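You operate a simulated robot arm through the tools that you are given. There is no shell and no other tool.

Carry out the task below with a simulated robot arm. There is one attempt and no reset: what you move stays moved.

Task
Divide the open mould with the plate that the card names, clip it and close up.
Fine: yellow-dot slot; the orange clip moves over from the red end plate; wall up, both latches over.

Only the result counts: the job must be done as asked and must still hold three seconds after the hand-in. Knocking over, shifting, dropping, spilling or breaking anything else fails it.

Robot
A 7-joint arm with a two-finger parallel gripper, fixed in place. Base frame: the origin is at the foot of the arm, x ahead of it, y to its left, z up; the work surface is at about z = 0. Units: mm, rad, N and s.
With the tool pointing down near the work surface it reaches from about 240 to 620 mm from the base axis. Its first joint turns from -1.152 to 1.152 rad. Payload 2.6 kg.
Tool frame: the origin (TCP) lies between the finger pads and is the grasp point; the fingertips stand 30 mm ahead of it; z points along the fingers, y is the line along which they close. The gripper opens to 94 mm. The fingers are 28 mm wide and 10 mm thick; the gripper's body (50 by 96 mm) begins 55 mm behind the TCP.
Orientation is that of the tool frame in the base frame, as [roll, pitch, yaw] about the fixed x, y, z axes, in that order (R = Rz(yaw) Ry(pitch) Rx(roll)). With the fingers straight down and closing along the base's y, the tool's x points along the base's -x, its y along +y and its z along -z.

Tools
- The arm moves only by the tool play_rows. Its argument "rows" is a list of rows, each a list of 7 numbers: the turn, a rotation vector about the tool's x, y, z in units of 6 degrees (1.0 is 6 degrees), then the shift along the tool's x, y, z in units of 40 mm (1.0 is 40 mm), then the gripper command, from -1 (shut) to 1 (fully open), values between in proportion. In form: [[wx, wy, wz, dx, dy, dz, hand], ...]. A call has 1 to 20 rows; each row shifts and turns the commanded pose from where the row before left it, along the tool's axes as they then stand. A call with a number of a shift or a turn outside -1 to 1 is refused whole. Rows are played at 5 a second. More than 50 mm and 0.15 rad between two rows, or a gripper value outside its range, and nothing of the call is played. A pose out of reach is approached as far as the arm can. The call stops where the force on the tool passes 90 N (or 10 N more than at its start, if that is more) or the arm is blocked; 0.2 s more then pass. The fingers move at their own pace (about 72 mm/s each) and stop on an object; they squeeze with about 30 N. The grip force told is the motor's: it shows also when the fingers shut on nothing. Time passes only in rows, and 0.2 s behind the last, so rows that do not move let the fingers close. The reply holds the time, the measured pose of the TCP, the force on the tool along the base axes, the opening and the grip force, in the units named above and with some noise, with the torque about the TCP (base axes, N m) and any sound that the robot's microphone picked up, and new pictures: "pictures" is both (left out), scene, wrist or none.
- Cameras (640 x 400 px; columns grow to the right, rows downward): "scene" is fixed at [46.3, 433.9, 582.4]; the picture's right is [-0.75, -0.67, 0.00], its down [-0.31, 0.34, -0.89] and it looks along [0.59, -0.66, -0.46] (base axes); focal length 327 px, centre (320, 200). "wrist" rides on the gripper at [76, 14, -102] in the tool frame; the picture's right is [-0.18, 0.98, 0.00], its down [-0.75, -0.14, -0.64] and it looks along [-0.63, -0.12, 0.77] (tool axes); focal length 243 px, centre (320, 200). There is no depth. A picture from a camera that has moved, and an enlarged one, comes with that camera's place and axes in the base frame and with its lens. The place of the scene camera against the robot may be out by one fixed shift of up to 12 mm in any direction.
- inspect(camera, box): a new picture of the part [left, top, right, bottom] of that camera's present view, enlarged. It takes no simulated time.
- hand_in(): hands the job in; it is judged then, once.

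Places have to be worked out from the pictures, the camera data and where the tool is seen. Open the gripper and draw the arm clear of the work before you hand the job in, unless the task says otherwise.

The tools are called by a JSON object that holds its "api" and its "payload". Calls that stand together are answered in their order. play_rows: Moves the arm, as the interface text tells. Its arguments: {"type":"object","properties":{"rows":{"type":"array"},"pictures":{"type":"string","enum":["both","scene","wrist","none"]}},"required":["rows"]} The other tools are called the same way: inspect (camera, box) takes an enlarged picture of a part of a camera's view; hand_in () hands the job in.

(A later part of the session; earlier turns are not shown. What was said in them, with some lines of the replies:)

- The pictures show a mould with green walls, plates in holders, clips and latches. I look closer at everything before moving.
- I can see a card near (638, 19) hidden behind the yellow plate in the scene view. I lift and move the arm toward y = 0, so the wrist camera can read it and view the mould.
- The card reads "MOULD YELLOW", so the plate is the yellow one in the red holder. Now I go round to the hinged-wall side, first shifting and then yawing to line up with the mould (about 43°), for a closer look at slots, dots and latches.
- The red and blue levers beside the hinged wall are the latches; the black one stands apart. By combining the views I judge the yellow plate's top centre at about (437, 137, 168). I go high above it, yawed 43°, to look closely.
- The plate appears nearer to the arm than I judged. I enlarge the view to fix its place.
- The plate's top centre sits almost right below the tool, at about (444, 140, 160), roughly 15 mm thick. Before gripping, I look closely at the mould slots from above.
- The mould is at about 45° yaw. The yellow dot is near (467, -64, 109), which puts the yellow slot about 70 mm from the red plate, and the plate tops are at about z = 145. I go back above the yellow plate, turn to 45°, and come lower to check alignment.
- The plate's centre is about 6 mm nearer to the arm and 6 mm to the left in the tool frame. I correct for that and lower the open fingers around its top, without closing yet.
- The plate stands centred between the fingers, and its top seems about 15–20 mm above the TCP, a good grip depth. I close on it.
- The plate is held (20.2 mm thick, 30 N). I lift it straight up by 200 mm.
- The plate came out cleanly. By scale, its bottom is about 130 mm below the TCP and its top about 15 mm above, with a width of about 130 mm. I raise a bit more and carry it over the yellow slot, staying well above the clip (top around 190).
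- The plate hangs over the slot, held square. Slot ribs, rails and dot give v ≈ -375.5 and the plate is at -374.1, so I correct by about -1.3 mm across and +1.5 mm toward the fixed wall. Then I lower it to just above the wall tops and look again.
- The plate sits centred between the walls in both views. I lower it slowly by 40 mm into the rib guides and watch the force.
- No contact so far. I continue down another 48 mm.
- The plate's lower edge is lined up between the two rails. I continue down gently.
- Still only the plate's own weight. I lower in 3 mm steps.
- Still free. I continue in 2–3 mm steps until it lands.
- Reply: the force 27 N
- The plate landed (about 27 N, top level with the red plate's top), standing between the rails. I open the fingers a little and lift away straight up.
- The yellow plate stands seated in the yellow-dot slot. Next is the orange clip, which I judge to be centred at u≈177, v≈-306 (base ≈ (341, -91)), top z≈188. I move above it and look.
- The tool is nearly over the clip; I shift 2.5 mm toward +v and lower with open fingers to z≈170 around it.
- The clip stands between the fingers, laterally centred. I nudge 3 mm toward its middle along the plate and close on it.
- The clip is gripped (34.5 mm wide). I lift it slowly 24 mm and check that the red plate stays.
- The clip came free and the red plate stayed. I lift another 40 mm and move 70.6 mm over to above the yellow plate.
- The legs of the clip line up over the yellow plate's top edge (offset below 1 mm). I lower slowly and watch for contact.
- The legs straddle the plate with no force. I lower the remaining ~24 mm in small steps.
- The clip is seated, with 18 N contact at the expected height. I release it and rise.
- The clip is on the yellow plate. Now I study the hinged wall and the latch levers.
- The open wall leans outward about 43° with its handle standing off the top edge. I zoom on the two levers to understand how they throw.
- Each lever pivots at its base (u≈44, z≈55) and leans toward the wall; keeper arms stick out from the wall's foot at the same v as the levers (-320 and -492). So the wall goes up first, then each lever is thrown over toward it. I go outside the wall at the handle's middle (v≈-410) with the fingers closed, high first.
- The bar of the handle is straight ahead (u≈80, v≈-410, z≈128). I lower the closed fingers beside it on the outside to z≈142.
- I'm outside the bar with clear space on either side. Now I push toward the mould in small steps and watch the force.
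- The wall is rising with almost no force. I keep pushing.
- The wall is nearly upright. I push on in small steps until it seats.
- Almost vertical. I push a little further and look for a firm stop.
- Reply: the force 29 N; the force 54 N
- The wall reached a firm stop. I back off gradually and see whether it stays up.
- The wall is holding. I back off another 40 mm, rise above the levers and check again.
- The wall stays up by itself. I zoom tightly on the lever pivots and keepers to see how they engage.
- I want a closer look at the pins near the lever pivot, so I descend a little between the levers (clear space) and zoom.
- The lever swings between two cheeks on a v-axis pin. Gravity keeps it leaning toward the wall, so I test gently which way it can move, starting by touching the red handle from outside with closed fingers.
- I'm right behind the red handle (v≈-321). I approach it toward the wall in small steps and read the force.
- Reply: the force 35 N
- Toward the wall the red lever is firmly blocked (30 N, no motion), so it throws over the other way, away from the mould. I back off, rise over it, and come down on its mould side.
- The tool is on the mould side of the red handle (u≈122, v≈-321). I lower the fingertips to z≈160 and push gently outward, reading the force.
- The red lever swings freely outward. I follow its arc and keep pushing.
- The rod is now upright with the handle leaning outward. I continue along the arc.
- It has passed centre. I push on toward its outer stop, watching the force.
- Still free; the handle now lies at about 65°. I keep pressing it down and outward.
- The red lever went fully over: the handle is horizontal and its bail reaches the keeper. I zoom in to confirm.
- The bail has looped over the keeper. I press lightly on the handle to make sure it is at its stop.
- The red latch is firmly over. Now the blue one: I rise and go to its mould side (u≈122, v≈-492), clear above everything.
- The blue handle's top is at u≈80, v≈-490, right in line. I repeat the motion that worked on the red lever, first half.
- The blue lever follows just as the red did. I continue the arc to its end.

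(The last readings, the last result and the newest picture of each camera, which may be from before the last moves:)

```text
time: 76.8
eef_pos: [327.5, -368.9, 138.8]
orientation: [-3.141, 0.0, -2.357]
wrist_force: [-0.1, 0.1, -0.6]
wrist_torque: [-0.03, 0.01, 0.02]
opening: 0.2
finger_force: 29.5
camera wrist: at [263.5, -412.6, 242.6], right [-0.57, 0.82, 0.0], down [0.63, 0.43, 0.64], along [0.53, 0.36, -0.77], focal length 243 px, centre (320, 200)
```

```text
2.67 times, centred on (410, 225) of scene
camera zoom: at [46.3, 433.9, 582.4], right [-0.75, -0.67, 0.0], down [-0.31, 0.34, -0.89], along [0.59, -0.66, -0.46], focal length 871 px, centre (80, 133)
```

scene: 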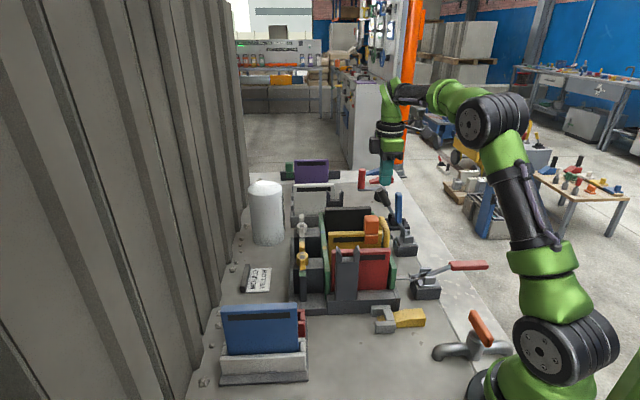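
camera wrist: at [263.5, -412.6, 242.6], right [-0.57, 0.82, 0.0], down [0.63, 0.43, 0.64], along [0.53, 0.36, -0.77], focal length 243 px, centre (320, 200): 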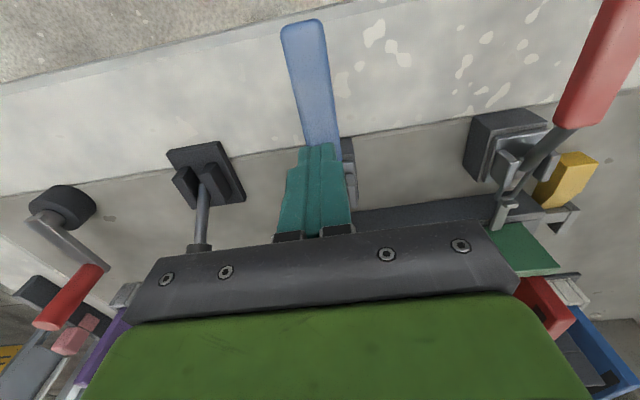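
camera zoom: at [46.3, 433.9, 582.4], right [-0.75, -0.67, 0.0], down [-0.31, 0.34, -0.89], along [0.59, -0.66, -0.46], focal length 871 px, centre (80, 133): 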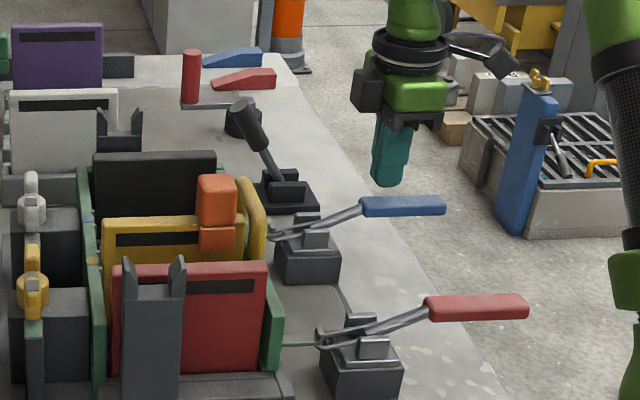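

The blue lever is over too, its bail at the keeper. I press it lightly to its stop.

{"api": "play_rows", "payload": {"rows": [[0, 0, 0, 0, 0, 0.2, -1], [0, 0, 0, 0, 0, 0.15, -1], [0, 0, 0, 0, 0, 0.1, -1], [0, 0, 0, 0, 0, 0.05, -1], [0, 0, 0, 0, 0, 0, -1]], "pictures": "none"}}

{"api": "inspect", "payload": {"camera": "scene", "box": [375, 210, 440, 275]}}

```text
time: 78.0
eef_pos: [326.5, -368.8, 121.8]
orientation: [3.141, 0.001, -2.355]
wrist_force: [0.2, -0.6, 0.2]
wrist_torque: [0.0, -0.01, 0.0]
opening: 0.0
finger_force: 30.4
```

```text
6.15 times, centred on (408, 242) of scene
camera zoom: at [46.3, 433.9, 582.4], right [-0.75, -0.67, 0.0], down [-0.31, 0.34, -0.89], along [0.59, -0.66, -0.46], focal length 2010 px, centre (-218, -62)
```

zoom: 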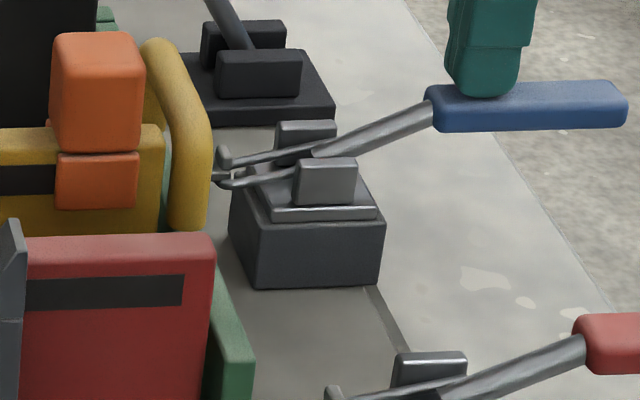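

{"api": "play_rows", "payload": {"rows": [[0, 0, 0, 0, 0, 0.08, -1], [0, 0, 0, 0, 0, 0.05, -1], [0, 0, 0, 0, 0, 0, -1]], "pictures": "none"}}

```text
time: 78.8
eef_pos: [327.2, -368.2, 120.2]
orientation: [-3.137, -0.001, -2.358]
wrist_force: [-15.8, 12.8, 41.4]
wrist_torque: [0.74, 0.15, 0.21]
opening: 0.1
finger_force: 29.6
```

The blue latch is firm at its stop. I rise straight up, open the gripper high and clear, and look over the whole result.

{"api": "play_rows", "payload": {"rows": [[0, 0, 0, 0, 0, -0.5, -1], [0, 0, 0, 0, 0, -1, -1], [0, 0, 0, 0, 0, -1, -1], [0, 0, 0, 0, 0, -1, -1], [0, 0, 0, 0, 0, -1, -1], [0, 0, 0, 0.2, 0.9, -0.4, 0.5], [0, 0, 0, 0.2, 0.9, -0.4, 0.5], [0, 0, 0, 0.2, 0.9, -0.4, 0.5], [0, 0, 0, 0, 0, 0, 0.5], [0, 0, 0, 0, 0, 0, 0.5]]}}

{"api": "inspect", "payload": {"camera": "scene", "box": [280, 150, 500, 320]}}

{"api": "inspect", "payload": {"camera": "wrist", "box": [160, 0, 480, 220]}}

{"api": "inspect", "payload": {"camera": "scene", "box": [380, 220, 450, 310]}}

```text
time: 81.0
eef_pos: [232.3, -312.0, 342.4]
orientation: [3.141, 0.0, -2.356]
wrist_force: [-1.1, 0.8, -0.9]
wrist_torque: [-0.04, -0.02, 0.01]
opening: 70.5
finger_force: 0.1
camera wrist: at [169.8, -355.5, 445.8], right [-0.57, 0.82, 0.0], down [0.63, 0.43, 0.64], along [0.53, 0.36, -0.77], focal length 243 px, centre (320, 200)
```

scene: 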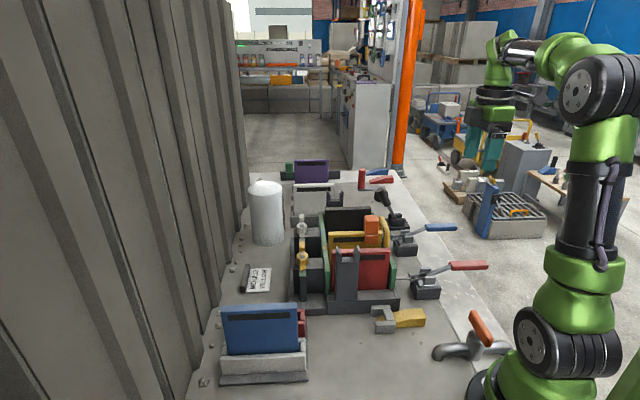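
wrist: 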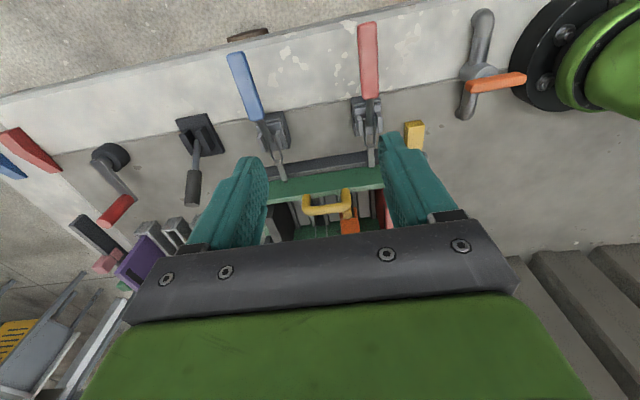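

```text
2.35 times, centred on (390, 235) of scene
camera zoom: at [46.3, 433.9, 582.4], right [-0.75, -0.67, 0.0], down [-0.31, 0.34, -0.89], along [0.59, -0.66, -0.46], focal length 768 px, centre (155, 118)
```

zoom: 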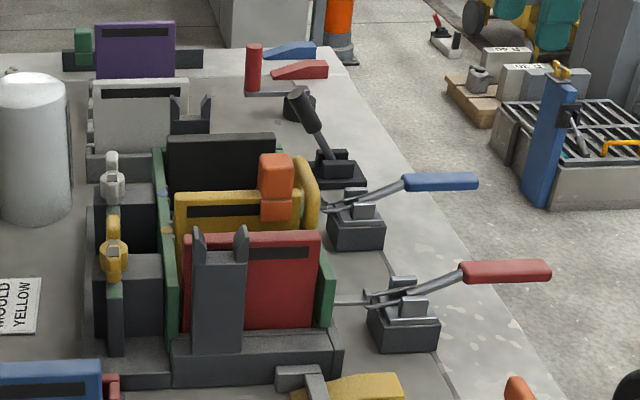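

```text
1.82 times, centred on (320, 110) of wrist
camera zoom: at [169.8, -355.5, 445.8], right [-0.57, 0.82, 0.0], down [0.63, 0.43, 0.64], along [0.53, 0.36, -0.77], focal length 441 px, centre (320, 364)
```

zoom: 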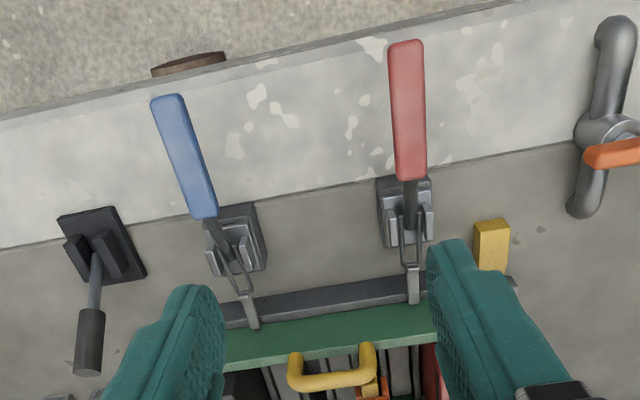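

```text
4.44 times, centred on (415, 265) of scene
camera zoom: at [46.3, 433.9, 582.4], right [-0.75, -0.67, 0.0], down [-0.31, 0.34, -0.89], along [0.59, -0.66, -0.46], focal length 1452 px, centre (-102, -89)
```

zoom: 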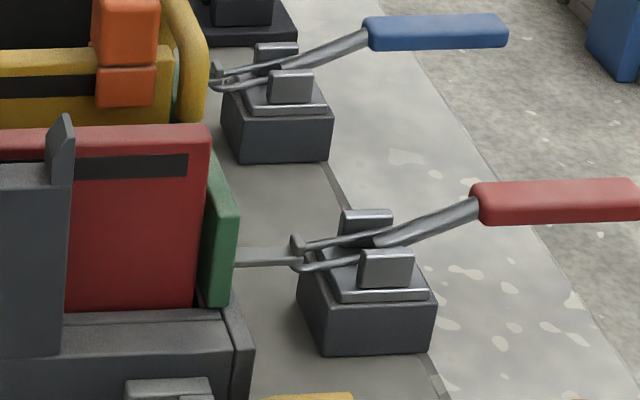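

Both latches are over with the bails hooked. I take one last overhead look at the plate, the dot and the clip before handing in.

{"api": "play_rows", "payload": {"rows": [[0, 0, 0, -0.9, 0.04, 0, 0.5], [0, 0, 0, -0.9, 0.04, 0, 0.5], [0, 0, 0, -0.9, 0.04, 0, 0.5], [0, 0, 0, -0.9, 0.04, 0, 0.5], [0, 0, 0, -0.9, 0.04, 0, 0.5], [0, 0, 0, -0.9, 0.04, 0, 0.5], [0, 0, 0, 0, 0, 0, 0.5]]}}

{"api": "inspect", "payload": {"camera": "wrist", "box": [190, 0, 450, 200]}}

{"api": "inspect", "payload": {"camera": "scene", "box": [290, 200, 400, 310]}}

```text
time: 82.6
eef_pos: [381.6, -149.0, 345.6]
orientation: [-3.141, 0.0, -2.358]
wrist_force: [-0.3, 0.5, 0.1]
wrist_torque: [0.0, 0.02, 0.03]
opening: 70.3
finger_force: 0.0
camera wrist: at [317.7, -193.1, 448.9], right [-0.57, 0.82, 0.0], down [0.63, 0.43, 0.64], along [0.53, 0.36, -0.77], focal length 243 px, centre (320, 200)
```

scene: 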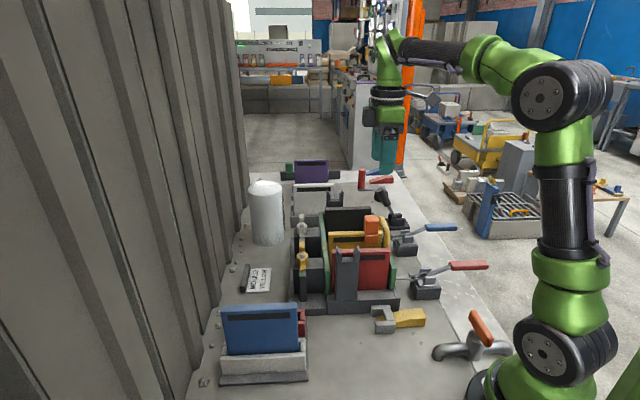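
wrist: 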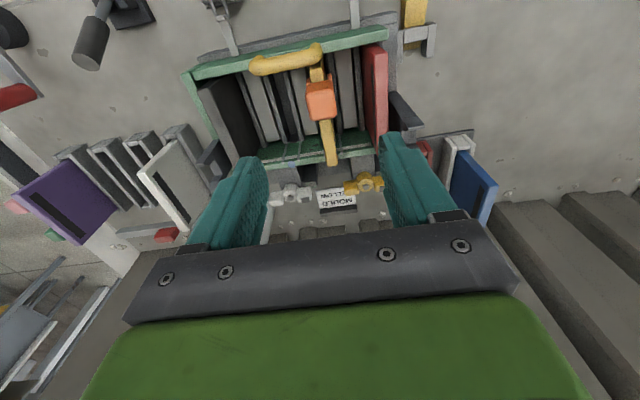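

```text
2.00 times, centred on (320, 100) of wrist
camera zoom: at [317.7, -193.1, 448.9], right [-0.57, 0.82, 0.0], down [0.63, 0.43, 0.64], along [0.53, 0.36, -0.77], focal length 485 px, centre (320, 400)
```

zoom: 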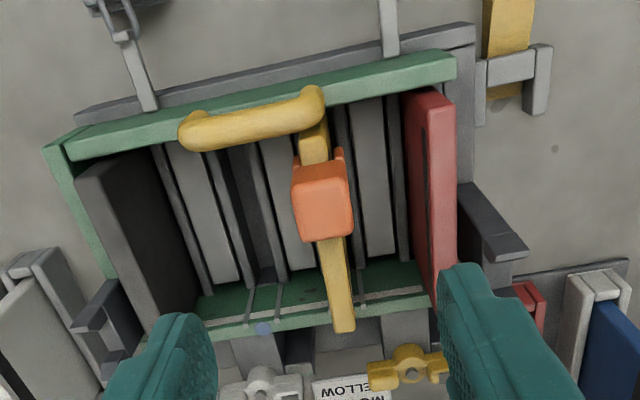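

```text
3.64 times, centred on (345, 255) of scene
camera zoom: at [46.3, 433.9, 582.4], right [-0.75, -0.67, 0.0], down [-0.31, 0.34, -0.89], along [0.59, -0.66, -0.46], focal length 1188 px, centre (229, 0)
```

zoom: 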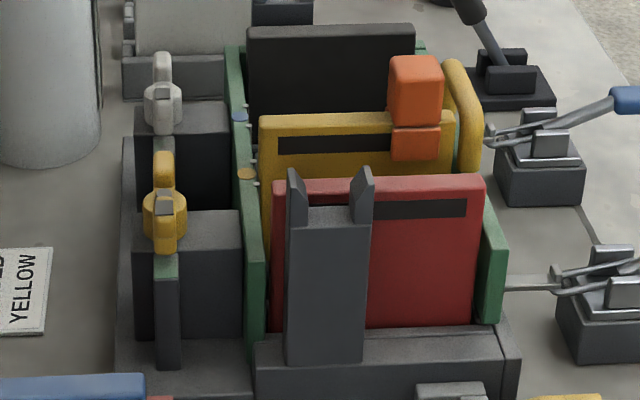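

Everything is in place: yellow plate in the yellow-dot slot with the orange clip, wall up, both latches over. I draw the arm further clear, then hand in.

{"api": "play_rows", "payload": {"rows": [[0, 0, 0, 0.7, 0, -0.5, 0.8], [0, 0, 0, 0.7, 0, -0.5, 0.8], [0, 0, 0, 0.7, 0, -0.3, 0.8], [0, 0, 0, 0, 0, 0, 0.8], [0, 0, 0, 0, 0, 0, 0.8]], "pictures": "scene"}}

```text
time: 83.8
eef_pos: [318.9, -209.1, 394.4]
orientation: [-3.141, 0.001, -2.357]
wrist_force: [0.6, 0.0, 0.8]
wrist_torque: [-0.03, 0.01, -0.01]
opening: 84.6
finger_force: 0.0
```

scene: 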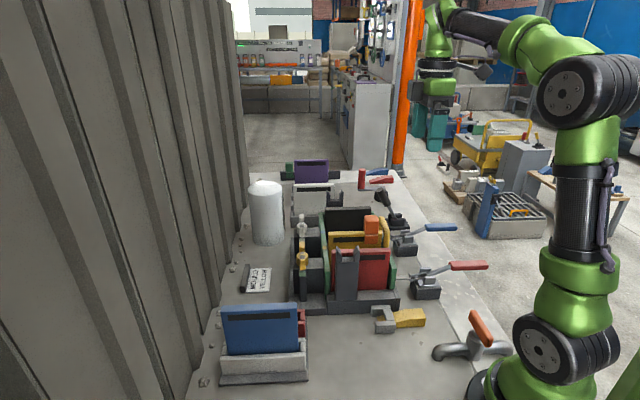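

The scene is stable, the gripper is open and the arm is clear. I hand the job in.

{"api": "hand_in", "payload": {}}

```text
The job is handed in.
```

The mould is divided, clipped and closed, and I've handed the job in; no verdict came back.

- **Plate:** the card read "MOULD YELLOW", so I took the yellow plate from its holder. It now stands in the yellow-dot slot, with its top level with the red end plate.
- **Clip:** the orange clip came off the red end plate without moving it and is seated on the yellow plate's top edge.
- **Wall:** the hinged wall was pushed up to a firm stop and stays up on its own.
- **Latches:** I took these to be the red and blue levers beside the hinged wall. Both are thrown over, away from the mould. Their hooks are on the wall's keepers and each was firm when pressed.

I left the black lever and the yellow and white fittings on the fixed wall alone, since they didn't look like part of the closing. In the last pictures nothing else had moved or fallen. The gripper is open and the arm is clear of the work.
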